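You operate a simulated robot arm through the tools that you are given. There is no shell and no other tool. Be economical: measure what you need, move in short steps, check, and stop when the job is done.

You run a simulated two-armed robot. Do the job below in one go: nothing can be reset, and whatever is moved stays where it is left.

TASK
Take the lid off the black tin on the right half of the wall bench and lay it down there.

It is judged by the outcome, as a careful person would: the job done as asked, and still so three seconds after it is handed in. It fails if anything else is knocked over, pushed out of place, dropped, spilled or broken. Lids that push on must go on centred and level and be pressed home; caps that screw on are set level and turned clockwise until they are tight.

THE ROBOT
Two 7-joint arms with two-finger grippers on one trunk, on a base that drives. Base frame: it is fixed to the floor where the robot stands at the start and does not move with it; the origin is under the middle of the robot, x ahead of it, y to its left, z up; the surface under the hand at the start is at about z = 800. Lengths are in mm, angles in degrees, forces in N, time in s.
The left shoulder is at the start at [24, 218, 1080], the right one opposite. With the tool pointing down near the work surface each hand reaches from about 200 to 760 mm from the robot's upright axis, wherever it stands, measured 20 degrees to its own side. Payload 2.2 kg a hand.
Tool frame (each hand has its own): the origin (TCP) lies between the finger pads and is the grasp point; the fingertips stand 19 mm ahead of it; z points along the fingers, y is the line along which they close. The gripper opens to 116 mm. The gripper's body begins 70 mm behind the TCP.
Orientation is told as [roll, pitch, yaw] about the base's x, y, z axes, in that order, counted from this pose: with the fingers straight down and closing along the base's y, the tool's x points along the base's -x, its y along +y and its z along -z.

THE INTERFACE
- The arms move only by the tool arm_command. It takes "left_plan", "right_plan" or both (then of equal length, played together; a hand with none holds still); each is a list of rows, each a list of 7 numbers: the finger opening in mm, from 0 to 116, then the shift along the tool's x, y, z in mm, then the turn, a rotation vector about the tool's x, y, z in degrees. In form: [[claw, dx, dy, dz, rx, ry, rz], ...]. A call has 1 to 20 rows; each row shifts and turns the commanded pose from where the row before left it, along the tool's axes as they then stand. A row lasts 0.2 s, in which the tool goes at most 50 mm and 8.6 degrees; a call with a longer step from one row to the next is refused whole, and so is a gripper value outside its range. Where a pose cannot be reached the arm comes as near as it can. A force on the tool above 40 N (or 10 N above the force at the start of the call, whichever is more), or a blocked arm, ends the call early, and 0.2 s more pass. Each finger halts on what it meets, pressing with about 30 N; the grip force reading is that of the motor and also rises with nothing between the fingers. The clock runs only during rows and for 0.2 s after the last one: add rows that do not move to give the fingers time. It gives the time, the measured TCP pose, the force on the tool (base axes), the opening and the grip force at its end, in the units of the frame above (readings bear some noise), with the torque about the TCP (base axes, N m) and any sound that the robot's microphone picked up.
- Cameras (640 x 400 px; columns grow to the right, rows downward): "scene" is now at [139.1, 30.4, 1250.6]; the picture's right is [0.34, -0.94, 0.00], its down [-0.53, -0.19, -0.82] and it looks along [0.78, 0.28, -0.57] (base axes); focal length 230 px, centre (320, 200). "left" rides on the left gripper at [69, 15, -97] in its tool frame; the picture's right is [-0.21, 0.98, 0.00], its down [-0.76, -0.17, -0.63] and it looks along [-0.62, -0.14, 0.78] (tool axes); focal length 251 px, centre (320, 200). "right" rides on the right gripper at [69, -15, -97] in its tool frame; the picture's right is [0.22, 0.98, 0.00], its down [-0.76, 0.17, -0.63] and it looks along [-0.62, 0.14, 0.77] (tool axes); focal length 251 px, centre (320, 200).
- get_image(camera): a new picture of that camera. It takes no simulated time.
- lift_body(by): slides the trunk up (or, below 0, down) by that many mm; the arms and the scene camera ride with it, the base frame stays. It gives what a move gives, with no picture.
- drive_base(legs): drives the robot by 1 to 6 legs, each [ahead, left, turn to the left] in mm, mm and degrees, along the robot's own axes; the way and the turn of a leg run together, so that a leg with both is an arc; at most 1500 mm and 180 degrees a leg. The arms and the cameras ride along, it lands a little off, and it stops where it bumps. It gives what a move gives.
- aim_head(pan, tilt): turns the head with the scene camera to pan (to the left, within 80 degrees either way) and tilt (down, from -29 to 69), counted from straight ahead of the robot. It gives what a move gives.
- locate(camera, pixels): there is no depth. For up to 12 entries [column, row, z] of the newest picture of that camera ("zoom" is the newest enlarged one), the place [x, y] in the base frame at which the ray of that pixel passes the height z, good to about 2 mm, but the place of the scene camera against the robot may be out by one fixed shift of up to 18 mm in any direction. It takes no simulated time.
- zoom(camera, box): a new picture of the part [left, top, right, bottom] of that camera's present view, enlarged. It takes no simulated time.
- sign_off(): hands the job in; it is judged then, once.

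Work in short steps. Measure before you move; look again where a grasp or a placing could have gone wrong, and mend it. You have 80 turns and 58 pictures in all, those below and enlarged ones among them. Open the grippers and draw the arms clear of the work before you hand the job in, unless the task says otherwise; then end with one line.

The tools are called after "Emit:" by a JSON object that holds its "fn" and its "kwargs". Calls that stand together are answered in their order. arm_command: Moves the arms, as the interface text tells. Its arguments: {"type":"object","properties":{"left_plan":{"type":"array","items":{"type":"array","items":{"type":"number"}}},"right_plan":{"type":"array","items":{"type":"array","items":{"type":"number"}}}},"required":[]} The other tools are called the same way: lift_body (by) slides the trunk up or down; drive_base (legs) drives the base; aim_head (pan, tilt) turns the head that bears the scene camera; get_image (camera) takes a picture; locate (camera, pixels) gives the place at which the rays of pixels pass given heights; zoom (camera, box) takes an enlarged picture of a part of a camera's view; sign_off () hands the job in.

At the start:

```text
time_s: 0.0
left_ee_pos: [476.5, 450.4, 1137.0]
left_tcp_rot: [0.0, 0.0, 0.0]
left_force: [0.2, 0.2, 0.1]
left_moment: [-0.01, 0.0, -0.03]
left_opening: 116.2
left_grip_force: 0.1
right_ee_pos: [328.2, 30.7, 1077.2]
right_tcp_rot: [0.1, 0.0, -0.2]
right_force: [-0.5, 0.1, -0.4]
right_moment: [0.01, 0.01, 0.01]
right_opening: 116.0
right_grip_force: 0.2
trunk travel left (down, up): [-225.0, 265.0]
robot x, y, heading: [-0.7, -0.6, -0.1]
head pan, tilt: [19.7, 34.2]
```

scene: 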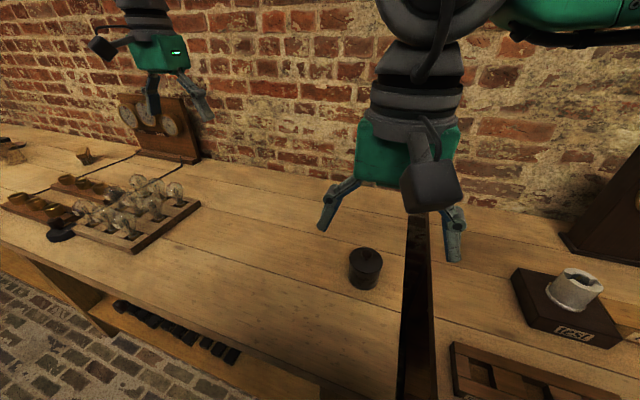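
right: 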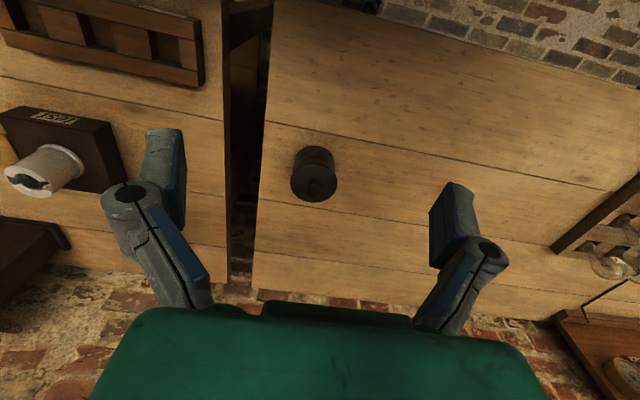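
left: 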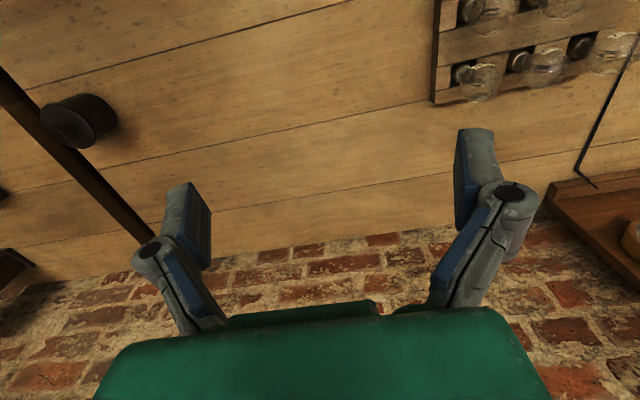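

The black tin shows at scene (365,268), left of a dark gap in the bench. I'll look closer at it and also look round to the right for any other tin.

Emit:
{"fn": "zoom", "kwargs": {"camera": "scene", "box": [300, 220, 460, 320]}}

Emit:
{"fn": "locate", "kwargs": {"camera": "scene", "pixels": [[366, 252, 850], [363, 285, 800], [349, 268, 800], [382, 268, 800], [415, 230, 800], [415, 390, 800], [0, 190, 800], [570, 310, 830]]}}

Emit:
{"fn": "aim_head", "kwargs": {"pan": -40, "tilt": 34}}

Emit:
{"fn": "get_image", "kwargs": {"camera": "scene"}}

```text
4.00 times, centred on (380, 270) of scene
```

zoom: 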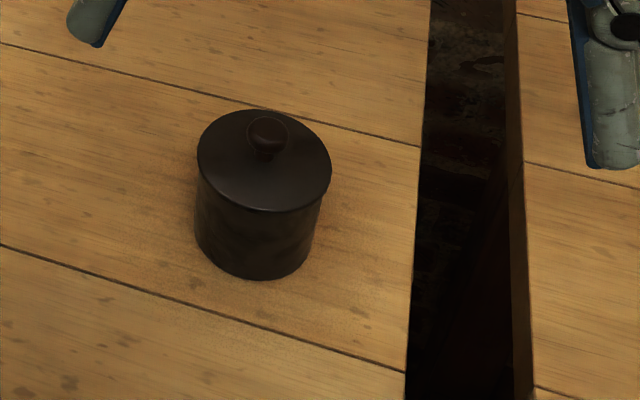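

```text
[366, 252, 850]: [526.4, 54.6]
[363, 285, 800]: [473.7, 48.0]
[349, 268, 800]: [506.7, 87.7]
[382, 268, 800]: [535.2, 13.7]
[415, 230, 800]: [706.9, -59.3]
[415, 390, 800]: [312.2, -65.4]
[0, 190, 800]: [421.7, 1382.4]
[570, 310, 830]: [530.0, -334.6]
```

```text
time_s: 1.3
left_ee_pos: [472.7, 450.9, 1139.1]
left_tcp_rot: [-0.1, 0.0, 0.0]
left_force: [0.9, 0.2, 0.0]
left_moment: [-0.04, -0.01, 0.0]
left_opening: 116.2
left_grip_force: 0.1
right_ee_pos: [325.2, 28.4, 1077.7]
right_tcp_rot: [-0.1, -0.2, -0.1]
right_force: [0.3, 0.3, 0.1]
right_moment: [-0.03, 0.0, 0.0]
right_opening: 116.1
right_grip_force: 0.1
trunk travel left (down, up): [-225.0, 265.0]
robot x, y, heading: [-0.1, 0.4, -0.2]
head pan, tilt: [-40.0, 34.0]
```

```text
53 pictures are left
```

scene: 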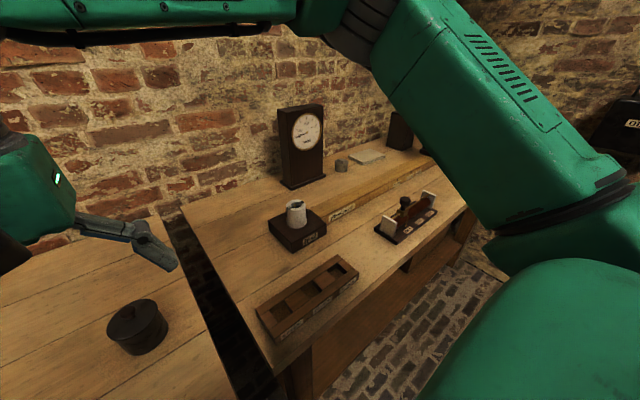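

A second bench lies right of the gap; a small grey thing stands by its clock at (342,165). I'll zoom there and look left as well to be sure which tin is meant.

Emit:
{"fn": "zoom", "kwargs": {"camera": "scene", "box": [260, 90, 480, 228]}}

Emit:
{"fn": "aim_head", "kwargs": {"pan": 70, "tilt": 25}}

Emit:
{"fn": "get_image", "kwargs": {"camera": "scene"}}

Emit:
{"fn": "aim_head", "kwargs": {"pan": -80, "tilt": 25}}

Emit:
{"fn": "get_image", "kwargs": {"camera": "scene"}}

```text
2.90 times, centred on (370, 159) of scene
```

zoom: 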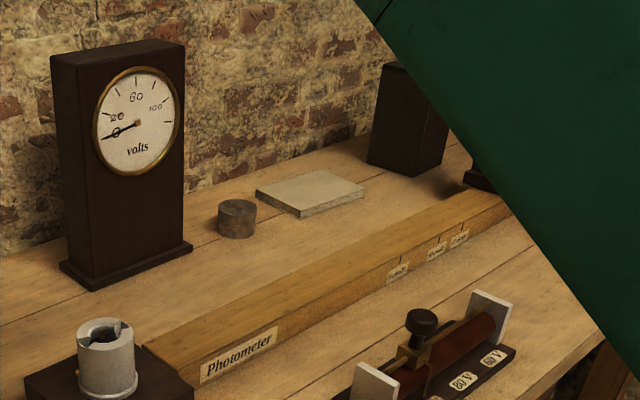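

```text
time_s: 3.2
left_ee_pos: [473.6, 450.9, 1138.6]
left_tcp_rot: [0.0, -0.1, 0.0]
left_force: [0.2, -1.0, -1.0]
left_moment: [0.0, 0.0, 0.0]
left_opening: 116.1
left_grip_force: 0.1
right_ee_pos: [325.0, 27.7, 1078.9]
right_tcp_rot: [0.0, -0.2, -0.1]
right_force: [1.2, 0.4, -0.6]
right_moment: [-0.01, -0.02, 0.03]
right_opening: 116.1
right_grip_force: 0.2
trunk travel left (down, up): [-225.0, 265.0]
robot x, y, heading: [1.2, 1.5, -0.1]
head pan, tilt: [70.0, 25.0]
```

```text
51 pictures are left
```

scene: 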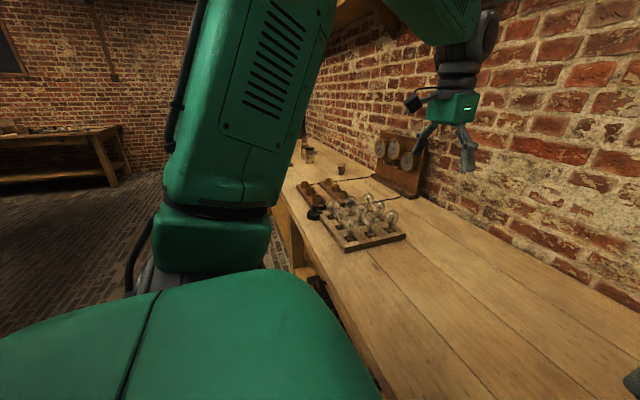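

```text
time_s: 5.5
left_ee_pos: [474.6, 449.4, 1137.8]
left_tcp_rot: [0.0, -0.1, 0.0]
left_force: [0.3, 0.4, 0.5]
left_moment: [0.0, 0.01, -0.02]
left_opening: 116.1
left_grip_force: 0.0
right_ee_pos: [326.0, 29.1, 1078.0]
right_tcp_rot: [0.0, 0.0, -0.1]
right_force: [-0.1, 0.3, 0.8]
right_moment: [0.02, 0.03, 0.02]
right_opening: 115.9
right_grip_force: 0.2
trunk travel left (down, up): [-225.0, 265.0]
robot x, y, heading: [2.9, -4.3, 0.2]
head pan, tilt: [-80.0, 25.0]
```

```text
50 pictures are left
```

scene: 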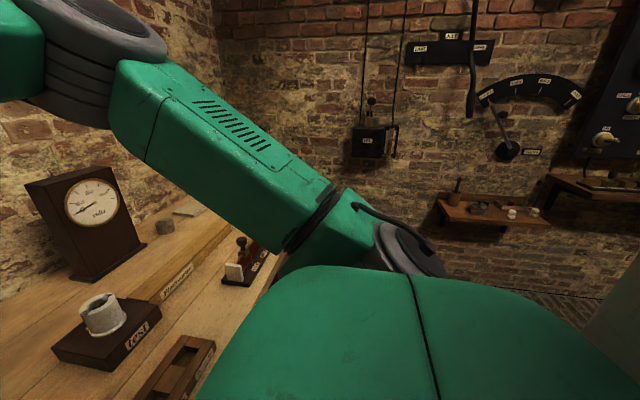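

The only black tin is the one near (520,50), on the right half of this bench. I'll measure it with the right wrist camera.

Emit:
{"fn": "zoom", "kwargs": {"camera": "right", "box": [260, 130, 380, 210]}}

Emit:
{"fn": "aim_head", "kwargs": {"pan": 10, "tilt": 45}}

Emit:
{"fn": "get_image", "kwargs": {"camera": "scene"}}

```text
5.00 times, centred on (320, 170) of right
```

zoom: 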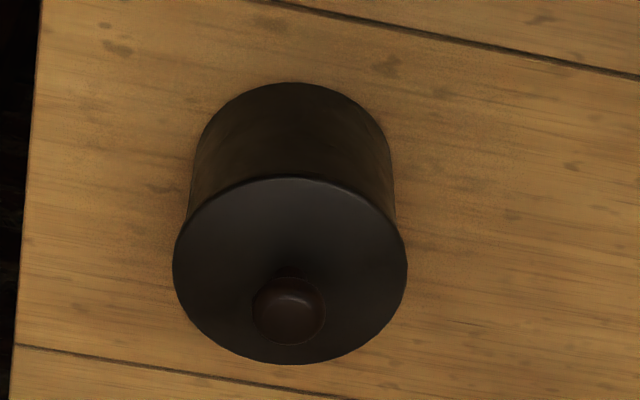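

```text
time_s: 7.2
left_ee_pos: [473.6, 450.0, 1139.2]
left_tcp_rot: [-0.1, -0.2, 0.0]
left_force: [-0.3, 0.8, -0.2]
left_moment: [0.04, 0.02, -0.02]
left_opening: 116.1
left_grip_force: 0.1
right_ee_pos: [324.7, 27.9, 1080.0]
right_tcp_rot: [0.0, -0.2, -0.1]
right_force: [-0.3, -0.5, 0.1]
right_moment: [0.02, 0.0, -0.03]
right_opening: 116.0
right_grip_force: 0.1
trunk travel left (down, up): [-225.0, 265.0]
robot x, y, heading: [-2.8, -2.4, 0.1]
head pan, tilt: [10.0, 45.0]
```

```text
48 pictures are left
```

scene: 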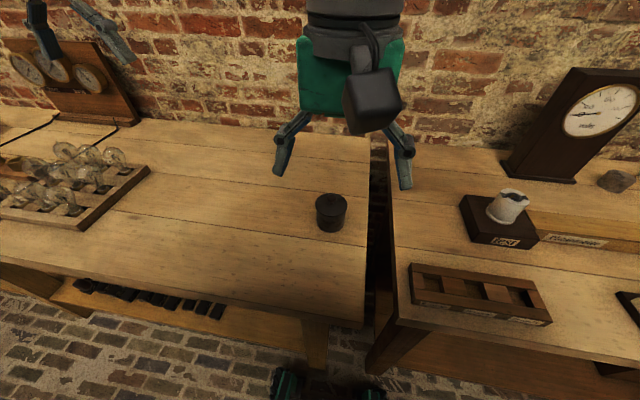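

I'll locate tin features: the base's near edge, the lid's rim and the knob at several heights.

Emit:
{"fn": "locate", "kwargs": {"camera": "zoom", "pixels": [[292, 82, 800], [292, 177, 860], [290, 363, 860], [173, 265, 860], [407, 265, 860], [292, 177, 880], [290, 363, 880], [173, 265, 880], [407, 265, 880], [290, 312, 880], [290, 312, 900], [16, 340, 800]]}}

Emit:
{"fn": "locate", "kwargs": {"camera": "scene", "pixels": [[331, 195, 880], [331, 231, 800], [316, 212, 850], [346, 212, 850]]}}

```text
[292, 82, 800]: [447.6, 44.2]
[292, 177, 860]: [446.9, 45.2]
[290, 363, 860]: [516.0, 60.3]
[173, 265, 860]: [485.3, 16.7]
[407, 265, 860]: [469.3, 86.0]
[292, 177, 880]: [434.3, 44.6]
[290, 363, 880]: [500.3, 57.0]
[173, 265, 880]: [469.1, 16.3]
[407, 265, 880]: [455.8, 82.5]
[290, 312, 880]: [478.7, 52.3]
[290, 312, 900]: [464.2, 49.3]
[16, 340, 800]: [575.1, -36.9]
```

```text
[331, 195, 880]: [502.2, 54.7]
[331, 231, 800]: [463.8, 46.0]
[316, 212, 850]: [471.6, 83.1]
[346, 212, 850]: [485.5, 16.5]
```

The tin looks about 65 mm wide, its axis near (480,52), lid top near z≈862 and knob about 21 mm wide near z≈878. I'll bring the right hand above it with the fingers partly open and look again.

Emit:
{"fn": "arm_command", "kwargs": {"right_plan": [[100, -40, 6, 20, 0, 0, 0], [80, -40, 6, 20, 0, 0, 0], [60, -40, 6, 20, 0, 0, 0], [50, -35, 6, 20, 0, 0, 0], [50, 0, 0, 20, 0, 0, 0], [50, 0, 0, 0, 0, 0, 0]]}}

Emit:
{"fn": "get_image", "kwargs": {"camera": "right"}}

Emit:
{"fn": "zoom", "kwargs": {"camera": "scene", "box": [250, 130, 410, 230]}}

```text
time_s: 8.6
left_ee_pos: [473.8, 450.9, 1139.0]
left_tcp_rot: [0.0, -0.1, -0.1]
left_force: [-0.5, -0.6, -0.2]
left_moment: [0.0, -0.02, 0.01]
left_opening: 115.9
left_grip_force: 0.1
right_ee_pos: [482.2, 51.9, 979.4]
right_tcp_rot: [0.1, -0.2, -0.1]
right_force: [-0.2, 0.7, -0.5]
right_moment: [0.0, 0.0, 0.0]
right_opening: 50.1
right_grip_force: 0.2
trunk travel left (down, up): [-225.0, 265.0]
robot x, y, heading: [-2.9, 4.7, 0.2]
head pan, tilt: [10.0, 45.0]
```

```text
47 pictures are left
```

right: 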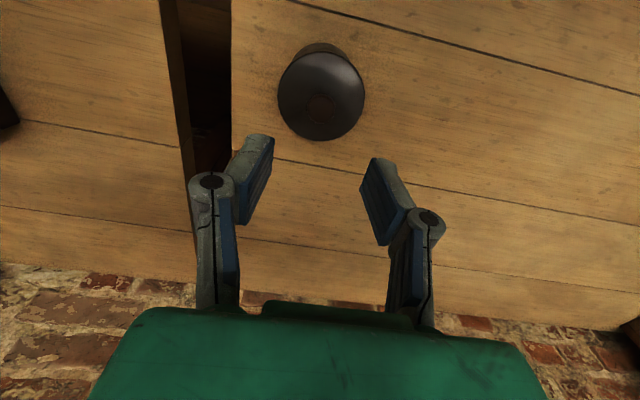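

```text
4.00 times, centred on (330, 180) of scene
```

zoom: 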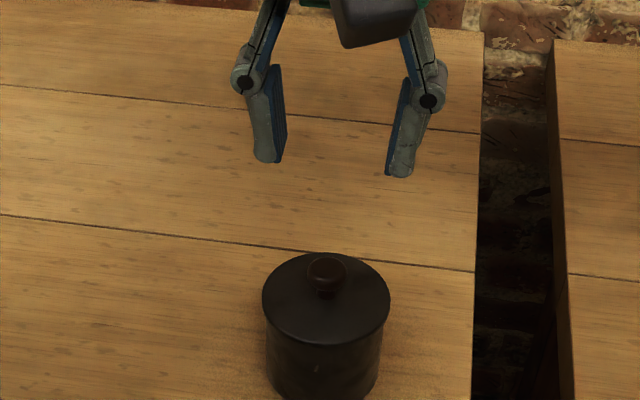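

The lid spans columns 278–365 and rows ~52–141, with the knob at (322,108). I'll zoom and locate.

Emit:
{"fn": "zoom", "kwargs": {"camera": "right", "box": [242, 40, 402, 140]}}

Emit:
{"fn": "locate", "kwargs": {"camera": "right", "pixels": [[278, 96, 862], [365, 93, 862], [322, 108, 862], [322, 108, 878], [322, 108, 870], [322, 141, 862], [322, 43, 800]]}}

```text
4.00 times, centred on (322, 90) of right
```

zoom: 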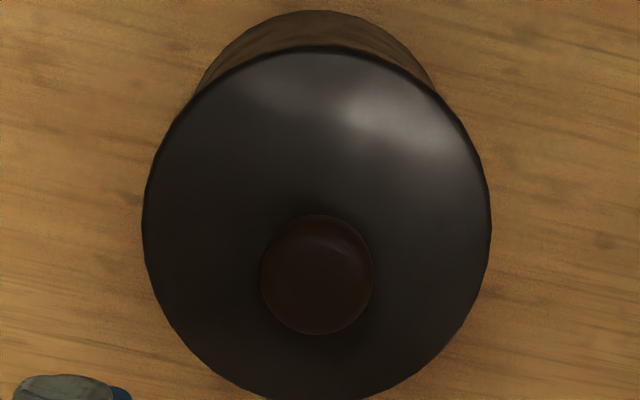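

```text
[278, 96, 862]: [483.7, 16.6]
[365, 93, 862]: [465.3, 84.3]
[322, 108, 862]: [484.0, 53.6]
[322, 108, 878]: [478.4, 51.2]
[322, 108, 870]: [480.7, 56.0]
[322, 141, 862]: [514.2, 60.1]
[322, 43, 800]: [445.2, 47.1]
```

Now I'll locate the lid's near and far edges and the knob on this zoom.

Emit:
{"fn": "locate", "kwargs": {"camera": "zoom", "pixels": [[320, 47, 862], [318, 400, 862], [143, 235, 862], [491, 220, 862], [262, 280, 875], [372, 275, 875], [317, 275, 880], [320, 10, 800], [320, 47, 870], [318, 400, 870]]}}

```text
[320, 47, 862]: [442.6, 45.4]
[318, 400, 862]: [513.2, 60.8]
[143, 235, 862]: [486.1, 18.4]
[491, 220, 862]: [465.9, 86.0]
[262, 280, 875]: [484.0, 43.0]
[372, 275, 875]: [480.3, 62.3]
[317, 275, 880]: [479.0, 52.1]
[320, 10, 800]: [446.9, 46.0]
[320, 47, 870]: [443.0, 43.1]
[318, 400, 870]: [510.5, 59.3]
```

The axis is about (479,52). I'll descend to TCP z≈892 with fingers open 50 and check the view from the side.

Emit:
{"fn": "arm_command", "kwargs": {"right_plan": [[50, 3, 0, 25, 0, 0, 0], [50, 0, 0, 25, 0, 0, 0], [50, 0, 0, 22, 0, 0, 0], [50, 0, 0, 15, 0, 0, 0], [50, 0, 0, 0, 0, 0, 0]]}}

Emit:
{"fn": "zoom", "kwargs": {"camera": "scene", "box": [250, 130, 410, 230]}}

Emit:
{"fn": "get_image", "kwargs": {"camera": "right"}}

```text
time_s: 9.8
left_ee_pos: [473.8, 451.0, 1139.0]
left_tcp_rot: [0.1, -0.1, 0.0]
left_force: [0.0, -0.6, -0.3]
left_moment: [0.01, 0.0, -0.02]
left_opening: 115.9
left_grip_force: 0.1
right_ee_pos: [477.1, 52.1, 893.6]
right_tcp_rot: [0.1, -0.2, -0.1]
right_force: [0.2, -0.3, 0.0]
right_moment: [-0.02, -0.03, 0.05]
right_opening: 49.9
right_grip_force: 0.0
trunk travel left (down, up): [-225.0, 265.0]
robot x, y, heading: [-0.1, 1.3, 0.3]
head pan, tilt: [10.0, 45.0]
```

```text
4.00 times, centred on (330, 180) of scene
```

zoom: 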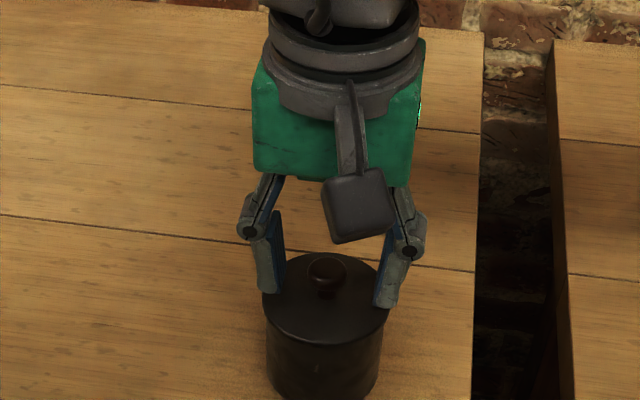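

```text
43 pictures are left
```

right: 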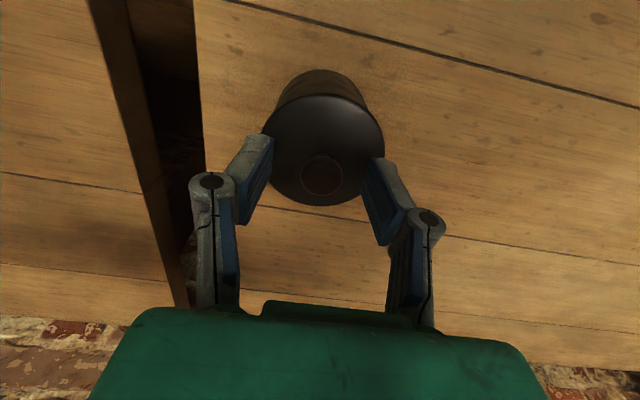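

The knob at (322,175) sits between the pads, with its top near 12 mm ahead of the TCP. I'll go 7 mm lower gently, watching the force.

Emit:
{"fn": "arm_command", "kwargs": {"right_plan": [[50, -2, 0, 4, 0, 0, 0], [50, 0, 0, 3, 0, 0, 0], [50, 0, 0, 0, 0, 0, 0]]}}

Emit:
{"fn": "zoom", "kwargs": {"camera": "right", "box": [220, 80, 420, 240]}}

```text
time_s: 10.6
left_ee_pos: [473.9, 450.2, 1138.6]
left_tcp_rot: [0.0, 0.0, 0.0]
left_force: [0.1, 0.4, 0.5]
left_moment: [-0.01, -0.02, -0.01]
left_opening: 115.9
left_grip_force: 0.1
right_ee_pos: [479.2, 52.2, 886.3]
right_tcp_rot: [0.0, -0.2, -0.2]
right_force: [0.3, 0.2, 3.0]
right_moment: [-0.02, 0.01, 0.01]
right_opening: 50.1
right_grip_force: 0.1
trunk travel left (down, up): [-225.0, 265.0]
robot x, y, heading: [2.2, 0.7, 0.1]
head pan, tilt: [10.0, 45.0]
```

```text
2.50 times, centred on (320, 160) of right
```

zoom: 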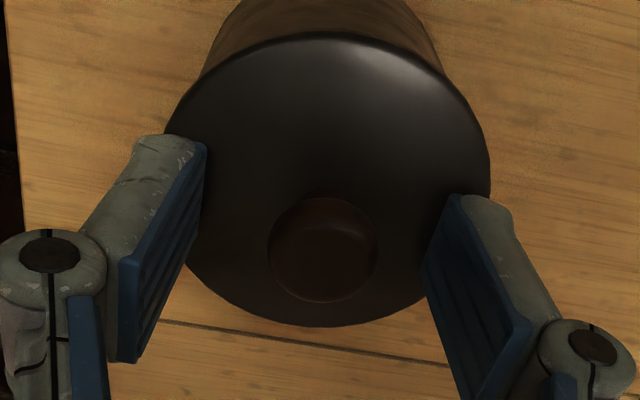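

A 3 N upward force shows the tips just touching the lid (top ≈867). I'll raise 2 mm and close on the knob.

Emit:
{"fn": "arm_command", "kwargs": {"right_plan": [[50, 0, 0, -2, 0, 0, 0], [35, 0, 0, 0, 0, 0, 0], [25, 0, 0, 0, 0, 0, 0], [15, 0, 0, 0, 0, 0, 0], [10, 0, 0, 0, 0, 0, 0], [10, 0, 0, 0, 0, 0, 0]]}}

Emit:
{"fn": "zoom", "kwargs": {"camera": "right", "box": [220, 80, 420, 240]}}

```text
time_s: 12.0
left_ee_pos: [474.3, 450.9, 1137.8]
left_tcp_rot: [0.0, -0.1, -0.1]
left_force: [1.2, 1.0, 0.0]
left_moment: [-0.02, -0.05, -0.04]
left_opening: 116.3
left_grip_force: 0.0
right_ee_pos: [480.5, 52.8, 887.2]
right_tcp_rot: [0.0, -0.1, -0.2]
right_force: [-0.6, -0.3, -0.1]
right_moment: [-0.01, 0.01, 0.03]
right_opening: 16.2
right_grip_force: 29.7
trunk travel left (down, up): [-225.0, 265.0]
robot x, y, heading: [-3.7, -0.8, 0.1]
head pan, tilt: [10.0, 45.0]
```

```text
2.50 times, centred on (320, 160) of right
```

zoom: 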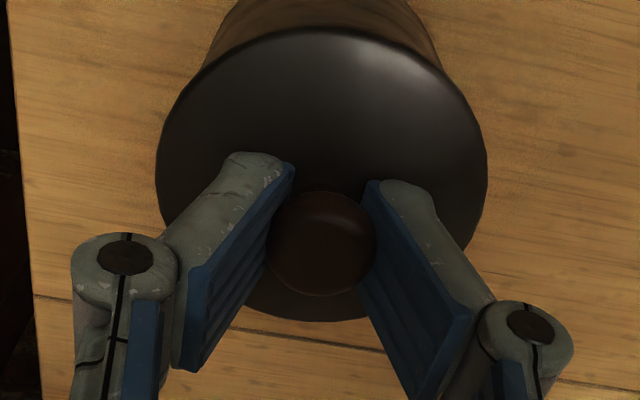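

The knob is held at a 16 mm opening. I'll lift 4 mm slowly and see whether the tin follows.

Emit:
{"fn": "arm_command", "kwargs": {"right_plan": [[10, 0, 0, -1, 0, 0, 0], [10, 0, 0, -1, 0, 0, 0], [10, 0, 0, -1, 0, 0, 0], [10, 0, 0, -1, 0, 0, 0], [10, 0, 0, 0, 0, 0, 0]]}}

Emit:
{"fn": "zoom", "kwargs": {"camera": "scene", "box": [282, 170, 378, 230]}}

Emit:
{"fn": "zoom", "kwargs": {"camera": "right", "box": [220, 40, 420, 200]}}

```text
time_s: 13.2
left_ee_pos: [472.9, 450.9, 1138.4]
left_tcp_rot: [0.1, -0.1, 0.0]
left_force: [-0.2, -0.8, -0.5]
left_moment: [0.0, 0.01, -0.01]
left_opening: 115.9
left_grip_force: 0.1
right_ee_pos: [479.9, 51.4, 891.9]
right_tcp_rot: [0.1, -0.2, -0.1]
right_force: [-0.6, 0.1, -0.6]
right_moment: [-0.05, -0.02, 0.01]
right_opening: 15.9
right_grip_force: 29.5
trunk travel left (down, up): [-225.0, 265.0]
robot x, y, heading: [1.2, 3.4, -0.2]
head pan, tilt: [10.0, 45.0]
```

```text
6.67 times, centred on (330, 200) of scene
```

zoom: 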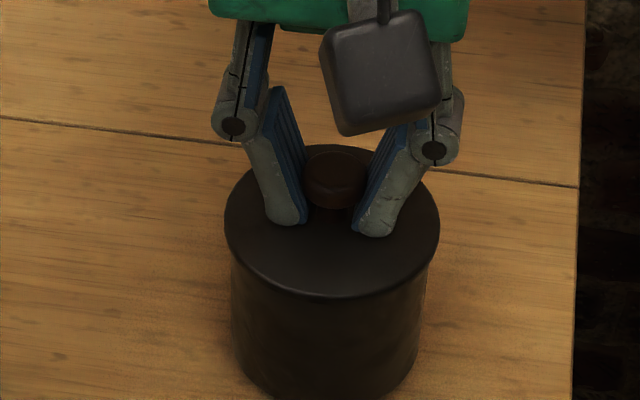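

```text
2.50 times, centred on (320, 120) of right
```

zoom: 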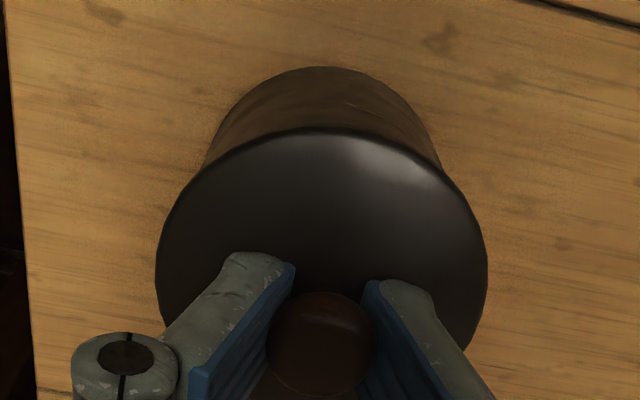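

The load is only ~0.6 N, suggesting a free lid, but I can't see a gap yet. I'll lift 6 mm more and compare.

Emit:
{"fn": "arm_command", "kwargs": {"right_plan": [[10, 0, 0, -2, 0, 0, 0], [10, 0, 0, -2, 0, 0, 0], [10, 0, 0, -2, 0, 0, 0], [10, 0, 0, 0, 0, 0, 0]]}}

Emit:
{"fn": "zoom", "kwargs": {"camera": "scene", "box": [282, 175, 378, 235]}}

```text
time_s: 14.2
left_ee_pos: [474.7, 449.4, 1138.3]
left_tcp_rot: [-0.1, -0.2, 0.1]
left_force: [-0.2, 0.3, -0.1]
left_moment: [-0.02, 0.01, 0.0]
left_opening: 116.1
left_grip_force: 0.0
right_ee_pos: [480.1, 52.4, 896.7]
right_tcp_rot: [0.0, 0.0, -0.1]
right_force: [0.0, 0.0, -0.3]
right_moment: [0.02, 0.0, -0.02]
right_opening: 15.7
right_grip_force: 29.9
trunk travel left (down, up): [-225.0, 265.0]
robot x, y, heading: [1.2, 3.4, -0.3]
head pan, tilt: [10.0, 45.0]
```

```text
6.67 times, centred on (330, 205) of scene
```

zoom: 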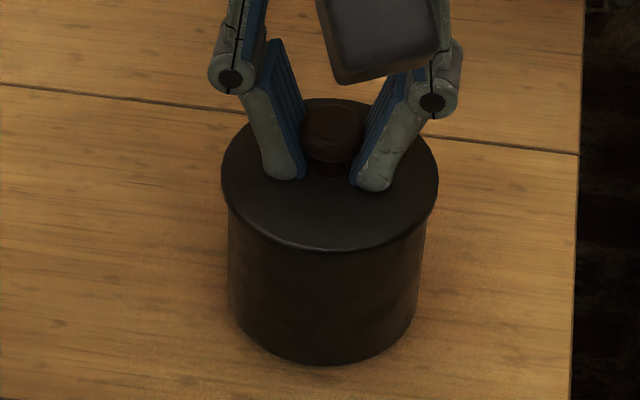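

The lid's front edge rose ~14 zoom px while the tin's foot hardly moved, so it is coming off. I'll lift 10 mm more and check.

Emit:
{"fn": "arm_command", "kwargs": {"right_plan": [[10, 0, 0, -2.5, 0, 0, 0], [10, 0, 0, -2.5, 0, 0, 0], [10, 0, 0, -2.5, 0, 0, 0], [10, 0, 0, -2.5, 0, 0, 0], [10, 0, 0, 0, 0, 0, 0]]}}

Emit:
{"fn": "zoom", "kwargs": {"camera": "scene", "box": [282, 175, 378, 235]}}

```text
time_s: 15.4
left_ee_pos: [473.9, 450.9, 1138.8]
left_tcp_rot: [0.1, 0.0, -0.1]
left_force: [0.6, 0.0, -0.1]
left_moment: [-0.02, -0.04, -0.02]
left_opening: 116.2
left_grip_force: 0.0
right_ee_pos: [479.4, 52.0, 907.8]
right_tcp_rot: [0.0, 0.0, 0.0]
right_force: [-0.1, 0.0, 0.0]
right_moment: [0.02, -0.03, 0.0]
right_opening: 17.4
right_grip_force: 30.2
trunk travel left (down, up): [-225.0, 265.0]
robot x, y, heading: [3.0, -0.1, 0.2]
head pan, tilt: [10.0, 45.0]
```

```text
6.67 times, centred on (330, 205) of scene
```

zoom: 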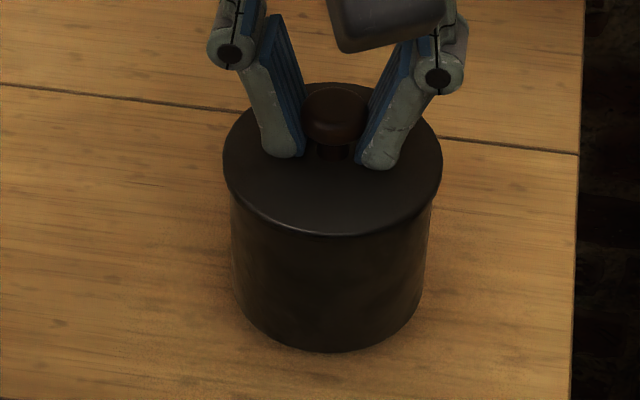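

The foot of the tin also seems to have risen (364→352). I'll check with the right camera against the pre-lift picture.

Emit:
{"fn": "get_image", "kwargs": {"camera": "right"}}

Emit:
{"fn": "get_image", "kwargs": {"camera": "scene"}}

```text
36 pictures are left
```

right: 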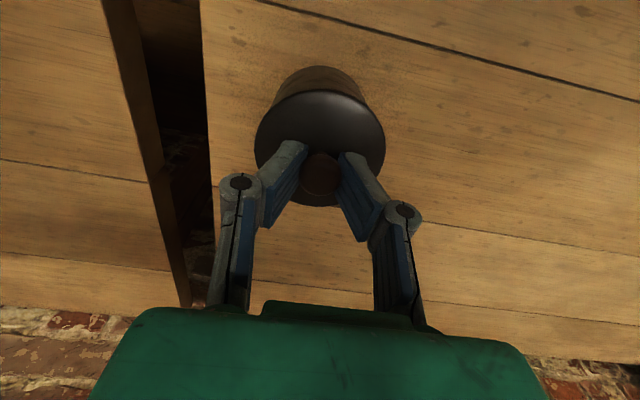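

```text
35 pictures are left
```

scene: 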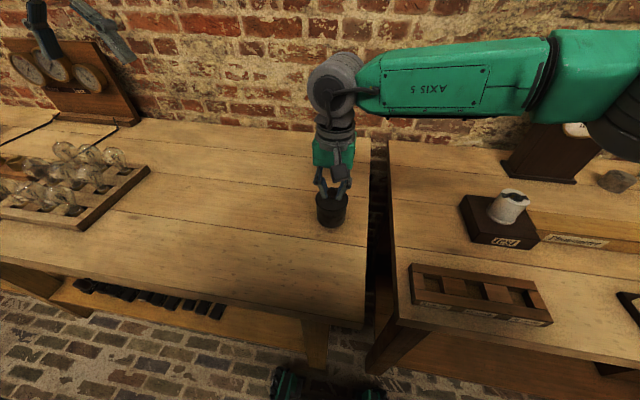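

The whole tin is hanging from the lid, so the lid is a tight fit and I need the left hand to hold the body. First I set the tin back down, ending with small steps.

Emit:
{"fn": "arm_command", "kwargs": {"right_plan": [[10, 0, 0, 4, 0, 0, 0], [10, 0, 0, 4, 0, 0, 0], [10, 0, 0, 4, 0, 0, 0], [10, 0, 0, 3, 0, 0, 0], [10, 0, 0, 2, 0, 0, 0], [10, 0, 0, 1, 0, 0, 0], [10, 0, 0, 1, 0, 0, 0], [10, 0, 0, 0, 0, 0, 0]]}}

Emit:
{"fn": "zoom", "kwargs": {"camera": "scene", "box": [282, 175, 378, 235]}}

```text
time_s: 17.2
left_ee_pos: [472.8, 450.2, 1137.7]
left_tcp_rot: [0.0, -0.2, 0.0]
left_force: [-0.3, 0.1, -0.1]
left_moment: [-0.03, -0.01, 0.0]
left_opening: 116.1
left_grip_force: 0.0
right_ee_pos: [480.3, 52.2, 889.0]
right_tcp_rot: [0.1, -0.2, -0.1]
right_force: [-4.1, -1.5, 7.4]
right_moment: [0.04, 0.09, 0.0]
right_opening: 17.0
right_grip_force: 30.2
trunk travel left (down, up): [-225.0, 265.0]
robot x, y, heading: [0.6, 3.1, -0.1]
head pan, tilt: [10.0, 45.0]
```

```text
6.67 times, centred on (330, 205) of scene
```

zoom: 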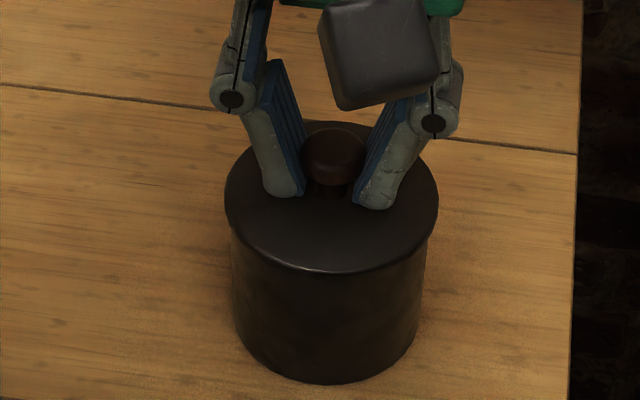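

The tin is back on the bench (7 N reaction). I'll release, raise the right hand to about z=1000 and yaw both hands 90° so that the left hand can later come in from the left side.

Emit:
{"fn": "arm_command", "kwargs": {"right_plan": [[25, 0, 0, -1, 0, 0, 0], [50, 0, 0, 0, 0, 0, 0], [50, 0, 0, -20, 0, 0, 0], [50, 0, 0, -30, 0, 0, 0], [50, 0, 0, -30, 0, 0, 0], [50, 0, 0, -30, 0, 0, 0], [50, 0, 0, 0, 0, 0, 0]]}}

Emit:
{"fn": "arm_command", "kwargs": {"right_plan": [[50, 0, 0, 0, 0, 0, -8.2], [50, 0, 0, 0, 0, 0, -8.2], [50, 0, 0, 0, 0, 0, -8.2], [50, 0, 0, 0, 0, 0, -8.2], [50, 0, 0, 0, 0, 0, -8.2], [50, 0, 0, 0, 0, 0, -8.2], [50, 0, 0, 0, 0, 0, -8.2], [50, 0, 0, 0, 0, 0, -8.2], [50, 0, 0, 0, 0, 0, -8.2], [50, 0, 0, 0, 0, 0, -8.2], [50, 0, 0, 0, 0, 0, -8]], "left_plan": [[116, 0, 0, 0, 0, 0, -8.2], [116, 0, 0, 0, 0, 0, -8.2], [116, 0, 0, 0, 0, 0, -8.2], [116, 0, 0, 0, 0, 0, -8.2], [116, 0, 0, 0, 0, 0, -8.2], [116, 0, 0, 0, 0, 0, -8.2], [116, 0, 0, 0, 0, 0, -8.2], [116, 0, 0, 0, 0, 0, -8.2], [116, 0, 0, 0, 0, 0, -8.2], [116, 0, 0, 0, 0, 0, -8.2], [116, 0, 0, 0, 0, 0, -8]]}}

Emit:
{"fn": "get_image", "kwargs": {"camera": "scene"}}

```text
time_s: 18.8
left_ee_pos: [474.2, 450.3, 1138.1]
left_tcp_rot: [0.1, -0.1, -0.1]
left_force: [0.7, 0.5, -0.7]
left_moment: [0.02, 0.07, 0.0]
left_opening: 115.8
left_grip_force: 0.0
right_ee_pos: [480.7, 51.9, 1000.1]
right_tcp_rot: [0.0, 0.0, -0.1]
right_force: [0.0, -0.2, 0.2]
right_moment: [-0.03, 0.01, -0.02]
right_opening: 50.0
right_grip_force: 0.1
trunk travel left (down, up): [-225.0, 265.0]
robot x, y, heading: [1.5, 0.2, -0.2]
head pan, tilt: [10.0, 45.0]
```

```text
time_s: 21.2
left_ee_pos: [473.6, 449.2, 1138.1]
left_tcp_rot: [-0.2, 0.0, 90.1]
left_force: [-0.4, -0.3, -0.7]
left_moment: [0.0, 0.01, 0.02]
left_opening: 115.9
left_grip_force: 0.1
right_ee_pos: [479.8, 52.1, 998.6]
right_tcp_rot: [-0.1, -0.1, 71.0]
right_force: [-0.1, 0.5, 0.7]
right_moment: [-0.02, 0.03, -0.01]
right_opening: 50.0
right_grip_force: 0.0
right hand out of reach, approached as far as the arm can: row 10, 11
trunk travel left (down, up): [-225.0, 265.0]
robot x, y, heading: [0.5, -0.6, -0.1]
head pan, tilt: [10.0, 45.0]
```

```text
33 pictures are left
```

scene: 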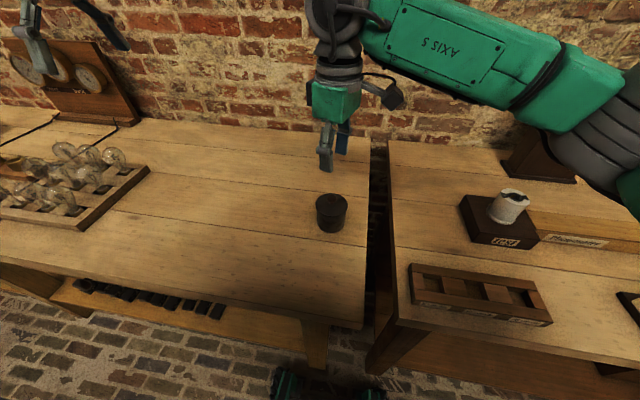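

The right wrist stops at yaw 71, which is fine. I'll raise the right hand clear (turning its command back to 70) and pitch the left hand 65° so its fingers point right and slightly down.

Emit:
{"fn": "arm_command", "kwargs": {"right_plan": [[50, 0, 0, -20, 0, 0, 8], [50, 0, 0, -30, 0, 0, 8], [50, 0, 0, -40, 0, 0, 4], [50, 0, 0, -40, 0, 0, 0], [50, 0, 0, -30, 0, 0, 0], [50, 0, 0, 0, 0, 0, 0], [50, 0, 0, 0, 0, 0, 0], [50, 0, 0, 0, 0, 0, 0]], "left_plan": [[116, 0, 0, 0, 0, 8.125, 0], [116, 0, 0, 0, 0, 8.125, 0], [116, 0, 0, 0, 0, 8.125, 0], [116, 0, 0, 0, 0, 8.125, 0], [116, 0, 0, 0, 0, 8.125, 0], [116, 0, 0, 0, 0, 8.125, 0], [116, 0, 0, 0, 0, 8.125, 0], [116, 0, 0, 0, 0, 8.125, 0]]}}

Emit:
{"fn": "get_image", "kwargs": {"camera": "scene"}}

```text
time_s: 23.0
left_ee_pos: [472.9, 451.0, 1137.6]
left_tcp_rot: [-0.1, 65.0, 89.9]
left_force: [0.0, 0.4, -0.1]
left_moment: [-0.01, 0.0, -0.04]
left_opening: 116.0
left_grip_force: 0.2
right_ee_pos: [479.7, 53.2, 1161.6]
right_tcp_rot: [-0.2, 0.0, 51.0]
right_force: [0.0, -0.3, 0.8]
right_moment: [-0.01, -0.02, -0.02]
right_opening: 50.2
right_grip_force: 0.1
trunk travel left (down, up): [-225.0, 265.0]
robot x, y, heading: [-1.5, -2.6, -0.2]
head pan, tilt: [10.0, 45.0]
```

```text
32 pictures are left
```

scene: 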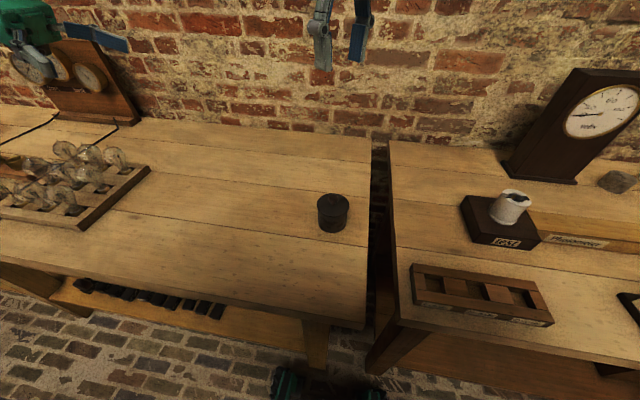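

I'll check the bulb tray's near edge before lowering the left arm, and re-measure the tin.

Emit:
{"fn": "locate", "kwargs": {"camera": "scene", "pixels": [[150, 168, 830], [80, 228, 830], [115, 155, 870], [331, 231, 800], [333, 203, 866]]}}

Emit:
{"fn": "zoom", "kwargs": {"camera": "right", "box": [160, 0, 480, 200]}}

```text
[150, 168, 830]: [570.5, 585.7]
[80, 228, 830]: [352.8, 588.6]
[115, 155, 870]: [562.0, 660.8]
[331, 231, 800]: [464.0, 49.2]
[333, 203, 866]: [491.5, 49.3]
```

```text
2.00 times, centred on (320, 100) of right
```

zoom: 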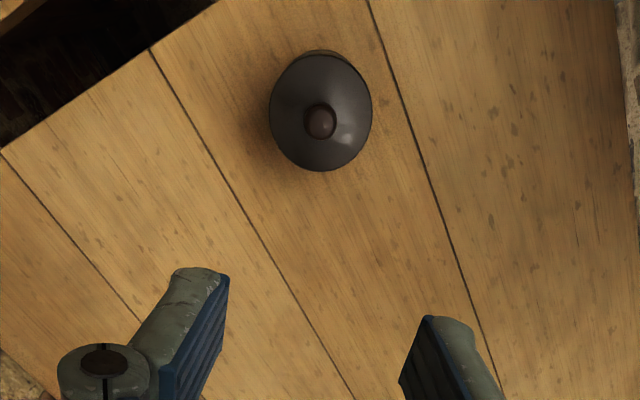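

The tray begins at y≈586, well clear. I'll re-fix the tin's centre from this zoom.

Emit:
{"fn": "locate", "kwargs": {"camera": "zoom", "pixels": [[270, 110, 866], [372, 103, 866], [318, 54, 866], [323, 171, 866], [320, 121, 884]]}}

Emit:
{"fn": "arm_command", "kwargs": {"left_plan": [[116, -15, -1, 40, 0, 0, 0], [116, -15, -1, 40, 0, 0, 0], [116, -15, -1, 40, 0, 0, 0], [116, -15, -1, 40, 0, 0, 0], [116, -15, -1, 40, 0, 0, 0], [116, -15, -1, 40, 0, 0, 0], [116, -15, 0, 40, 0, 0, 0], [116, -10, 0, 40, 0, 0, 0], [116, 0, 0, 27, 0, 0, 0], [116, 0, 0, 0, 0, 0, 0]]}}

Emit:
{"fn": "get_image", "kwargs": {"camera": "scene"}}

Emit:
{"fn": "get_image", "kwargs": {"camera": "left"}}

```text
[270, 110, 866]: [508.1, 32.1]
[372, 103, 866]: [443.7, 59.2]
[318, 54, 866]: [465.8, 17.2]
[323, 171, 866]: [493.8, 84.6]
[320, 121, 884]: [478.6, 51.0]
```

```text
time_s: 25.2
left_ee_pos: [480.8, 184.5, 887.4]
left_tcp_rot: [-0.3, 65.0, 89.7]
left_force: [0.1, 0.4, -0.2]
left_moment: [0.0, 0.02, -0.01]
left_opening: 116.1
left_grip_force: 0.0
right_ee_pos: [479.6, 52.2, 1159.4]
right_tcp_rot: [-0.1, -0.1, 50.9]
right_force: [0.7, -0.5, -0.1]
right_moment: [0.01, -0.02, 0.02]
right_opening: 50.2
right_grip_force: 0.1
trunk travel left (down, up): [-225.0, 265.0]
robot x, y, heading: [-1.8, 1.5, -0.3]
head pan, tilt: [10.0, 45.0]
```

```text
30 pictures are left
```

scene: 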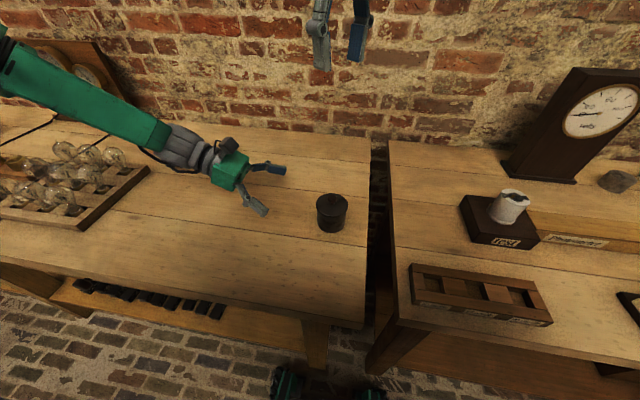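

```text
29 pictures are left
```

left: 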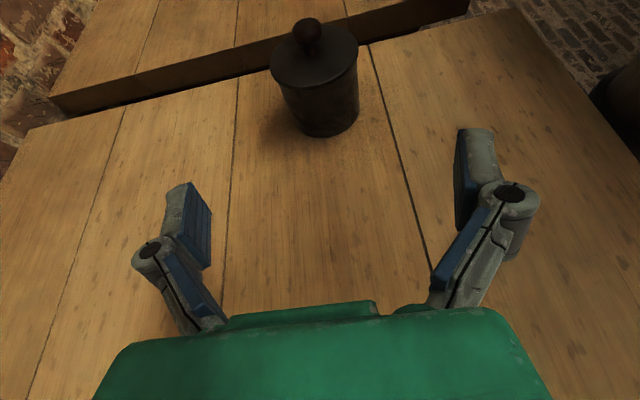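

The tin lies straight ahead of the left fingers. I'll advance 141 mm along the tool axis around the body without closing.

Emit:
{"fn": "arm_command", "kwargs": {"left_plan": [[116, -1.7, 2.3, 30, 0, 0, 0], [116, 0, 0, 30, 0, 0, 0], [116, 0, 0, 30, 0, 0, 0], [116, 0, 0, 25, 0, 0, 0], [116, 0, 0, 15, 0, 0, 0], [116, 0, 0, 11, 0, 0, 0], [116, 0, 0, 0, 0, 0, 0]]}}

Emit:
{"fn": "zoom", "kwargs": {"camera": "scene", "box": [250, 150, 410, 250]}}

Emit:
{"fn": "get_image", "kwargs": {"camera": "left"}}

```text
time_s: 26.8
left_ee_pos: [478.4, 58.4, 826.5]
left_tcp_rot: [-0.3, 65.1, 89.8]
left_force: [0.3, 0.1, 0.2]
left_moment: [0.02, 0.0, 0.03]
left_opening: 116.3
left_grip_force: 0.0
right_ee_pos: [478.2, 52.7, 1160.4]
right_tcp_rot: [-0.1, -0.1, 51.0]
right_force: [0.5, 0.2, 0.6]
right_moment: [0.04, -0.01, 0.0]
right_opening: 50.0
right_grip_force: 0.1
trunk travel left (down, up): [-225.0, 265.0]
robot x, y, heading: [-0.9, 2.4, 0.1]
head pan, tilt: [10.0, 45.0]
```

```text
4.00 times, centred on (330, 200) of scene
```

zoom: 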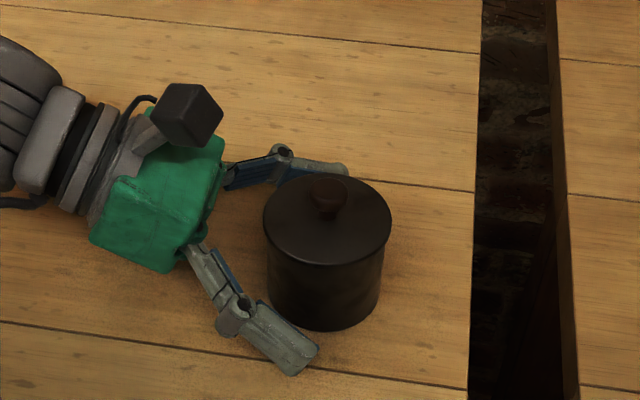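

```text
27 pictures are left
```

left: 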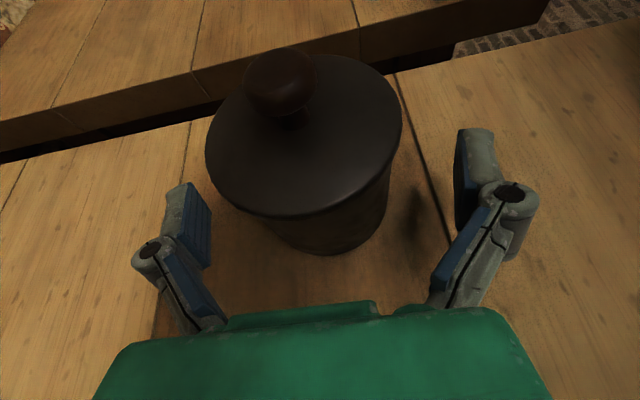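

The fingers straddle the body below the lid. I'll close the left hand on it.

Emit:
{"fn": "arm_command", "kwargs": {"left_plan": [[95, 0, 0, 0, 0, 0, 0], [80, 0, 0, 0, 0, 0, 0], [72, 0, 0, 0, 0, 0, 0], [66, 0, 0, 0, 0, 0, 0], [60, 0, 0, 0, 0, 0, 0], [55, 0, 0, 0, 0, 0, 0], [55, 0, 0, 0, 0, 0, 0]]}}

Emit:
{"fn": "zoom", "kwargs": {"camera": "scene", "box": [250, 150, 410, 250]}}

Emit:
{"fn": "zoom", "kwargs": {"camera": "right", "box": [160, 0, 480, 200]}}

```text
time_s: 28.4
left_ee_pos: [479.1, 58.8, 825.9]
left_tcp_rot: [-0.3, 65.0, 89.7]
left_force: [-0.3, 0.8, 1.9]
left_moment: [0.01, 0.07, -0.03]
left_opening: 65.1
left_grip_force: 30.1
right_ee_pos: [478.9, 52.4, 1161.4]
right_tcp_rot: [-0.1, -0.1, 50.9]
right_force: [-0.3, 0.0, -0.4]
right_moment: [0.02, 0.02, 0.01]
right_opening: 49.9
right_grip_force: 0.0
trunk travel left (down, up): [-225.0, 265.0]
robot x, y, heading: [1.8, -6.7, -0.3]
head pan, tilt: [10.0, 45.0]
```

```text
4.00 times, centred on (330, 200) of scene
```

zoom: 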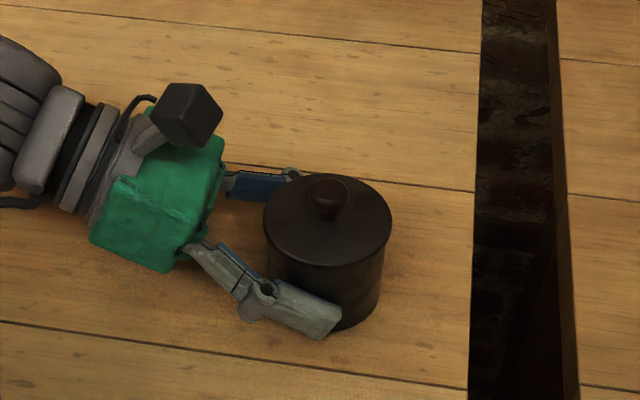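

```text
2.00 times, centred on (320, 100) of right
```

zoom: 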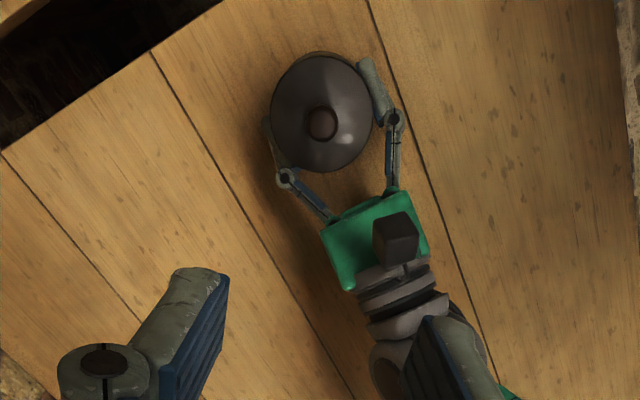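

The left hand holds the body (65 mm, 30 N) and the tin hasn't shifted. I'll bring the right hand down to about 930 with yaw 68, clear of the left wrist camera, and check.

Emit:
{"fn": "arm_command", "kwargs": {"right_plan": [[50, 0, 0, 20, 0, 0, -8.5], [50, 0, 0, 40, 0, 0, -8.5], [50, 0, 0, 45, 0, 0, 0], [50, 0, 0, 45, 0, 0, 0], [50, 0, 0, 40, 0, 0, 0], [50, 0, 0, 30, 0, 0, 0], [50, 0, 0, 10, 0, 0, 0], [50, 0, 0, 0, 0, 0, 0]]}}

Emit:
{"fn": "zoom", "kwargs": {"camera": "scene", "box": [250, 130, 410, 230]}}

Emit:
{"fn": "get_image", "kwargs": {"camera": "right"}}

```text
time_s: 30.2
left_ee_pos: [477.7, 59.0, 826.3]
left_tcp_rot: [-0.3, 65.0, 89.9]
left_force: [-0.8, -1.0, 2.0]
left_moment: [-0.01, 0.12, -0.01]
left_opening: 65.2
left_grip_force: 29.9
right_ee_pos: [479.0, 54.3, 929.5]
right_tcp_rot: [-0.1, -0.1, 68.0]
right_force: [-0.2, 0.7, -0.6]
right_moment: [0.0, -0.01, 0.0]
right_opening: 49.6
right_grip_force: 0.1
trunk travel left (down, up): [-225.0, 265.0]
robot x, y, heading: [-0.2, -2.3, 0.1]
head pan, tilt: [10.0, 45.0]
```

```text
4.00 times, centred on (330, 180) of scene
```

zoom: 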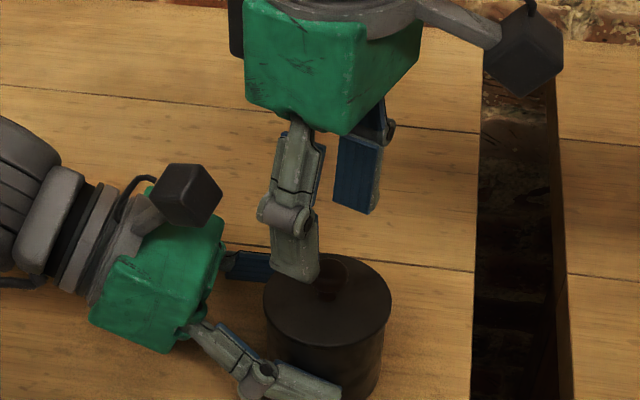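

```text
23 pictures are left
```

right: 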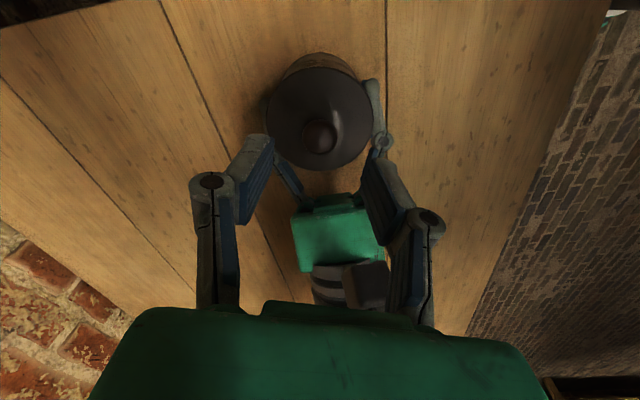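

The knob shows at (319,137) between the finger lines. I'll fix its place before lowering.

Emit:
{"fn": "locate", "kwargs": {"camera": "right", "pixels": [[319, 137, 880], [319, 137, 884], [266, 122, 866], [373, 116, 866], [320, 170, 866], [320, 68, 866]]}}

```text
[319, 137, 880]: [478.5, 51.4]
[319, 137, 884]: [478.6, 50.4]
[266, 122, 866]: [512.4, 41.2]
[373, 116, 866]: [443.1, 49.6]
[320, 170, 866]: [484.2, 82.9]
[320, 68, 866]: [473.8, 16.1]
```

The knob is at (478.5,51). I'll shift 2 mm and descend to z≈888, then close.

Emit:
{"fn": "arm_command", "kwargs": {"right_plan": [[50, 2, 0, 15, 0, 0, 0], [50, 0, 0, 15, 0, 0, 0], [50, 0, 0, 8, 0, 0, 0], [50, 0, 0, 3, 0, 0, 0], [50, 0, 0, 0, 0, 0, 0]]}}

Emit:
{"fn": "zoom", "kwargs": {"camera": "right", "box": [220, 80, 420, 240]}}

```text
time_s: 31.4
left_ee_pos: [477.3, 58.3, 827.9]
left_tcp_rot: [-0.2, 65.0, 89.7]
left_force: [-0.1, 0.2, 3.1]
left_moment: [0.02, 0.12, -0.04]
left_opening: 65.0
left_grip_force: 30.0
right_ee_pos: [478.5, 50.5, 888.6]
right_tcp_rot: [-0.1, -0.1, 67.8]
right_force: [-0.8, -0.4, 0.2]
right_moment: [0.0, 0.04, 0.01]
right_opening: 49.8
right_grip_force: 0.0
trunk travel left (down, up): [-225.0, 265.0]
robot x, y, heading: [1.0, 5.2, 0.0]
head pan, tilt: [10.0, 45.0]
```

```text
2.50 times, centred on (320, 160) of right
```

zoom: 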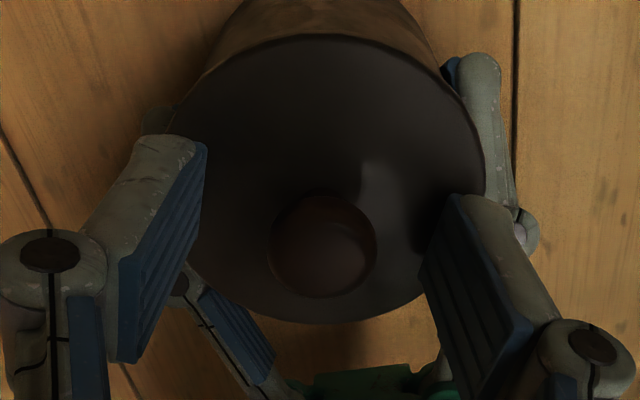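

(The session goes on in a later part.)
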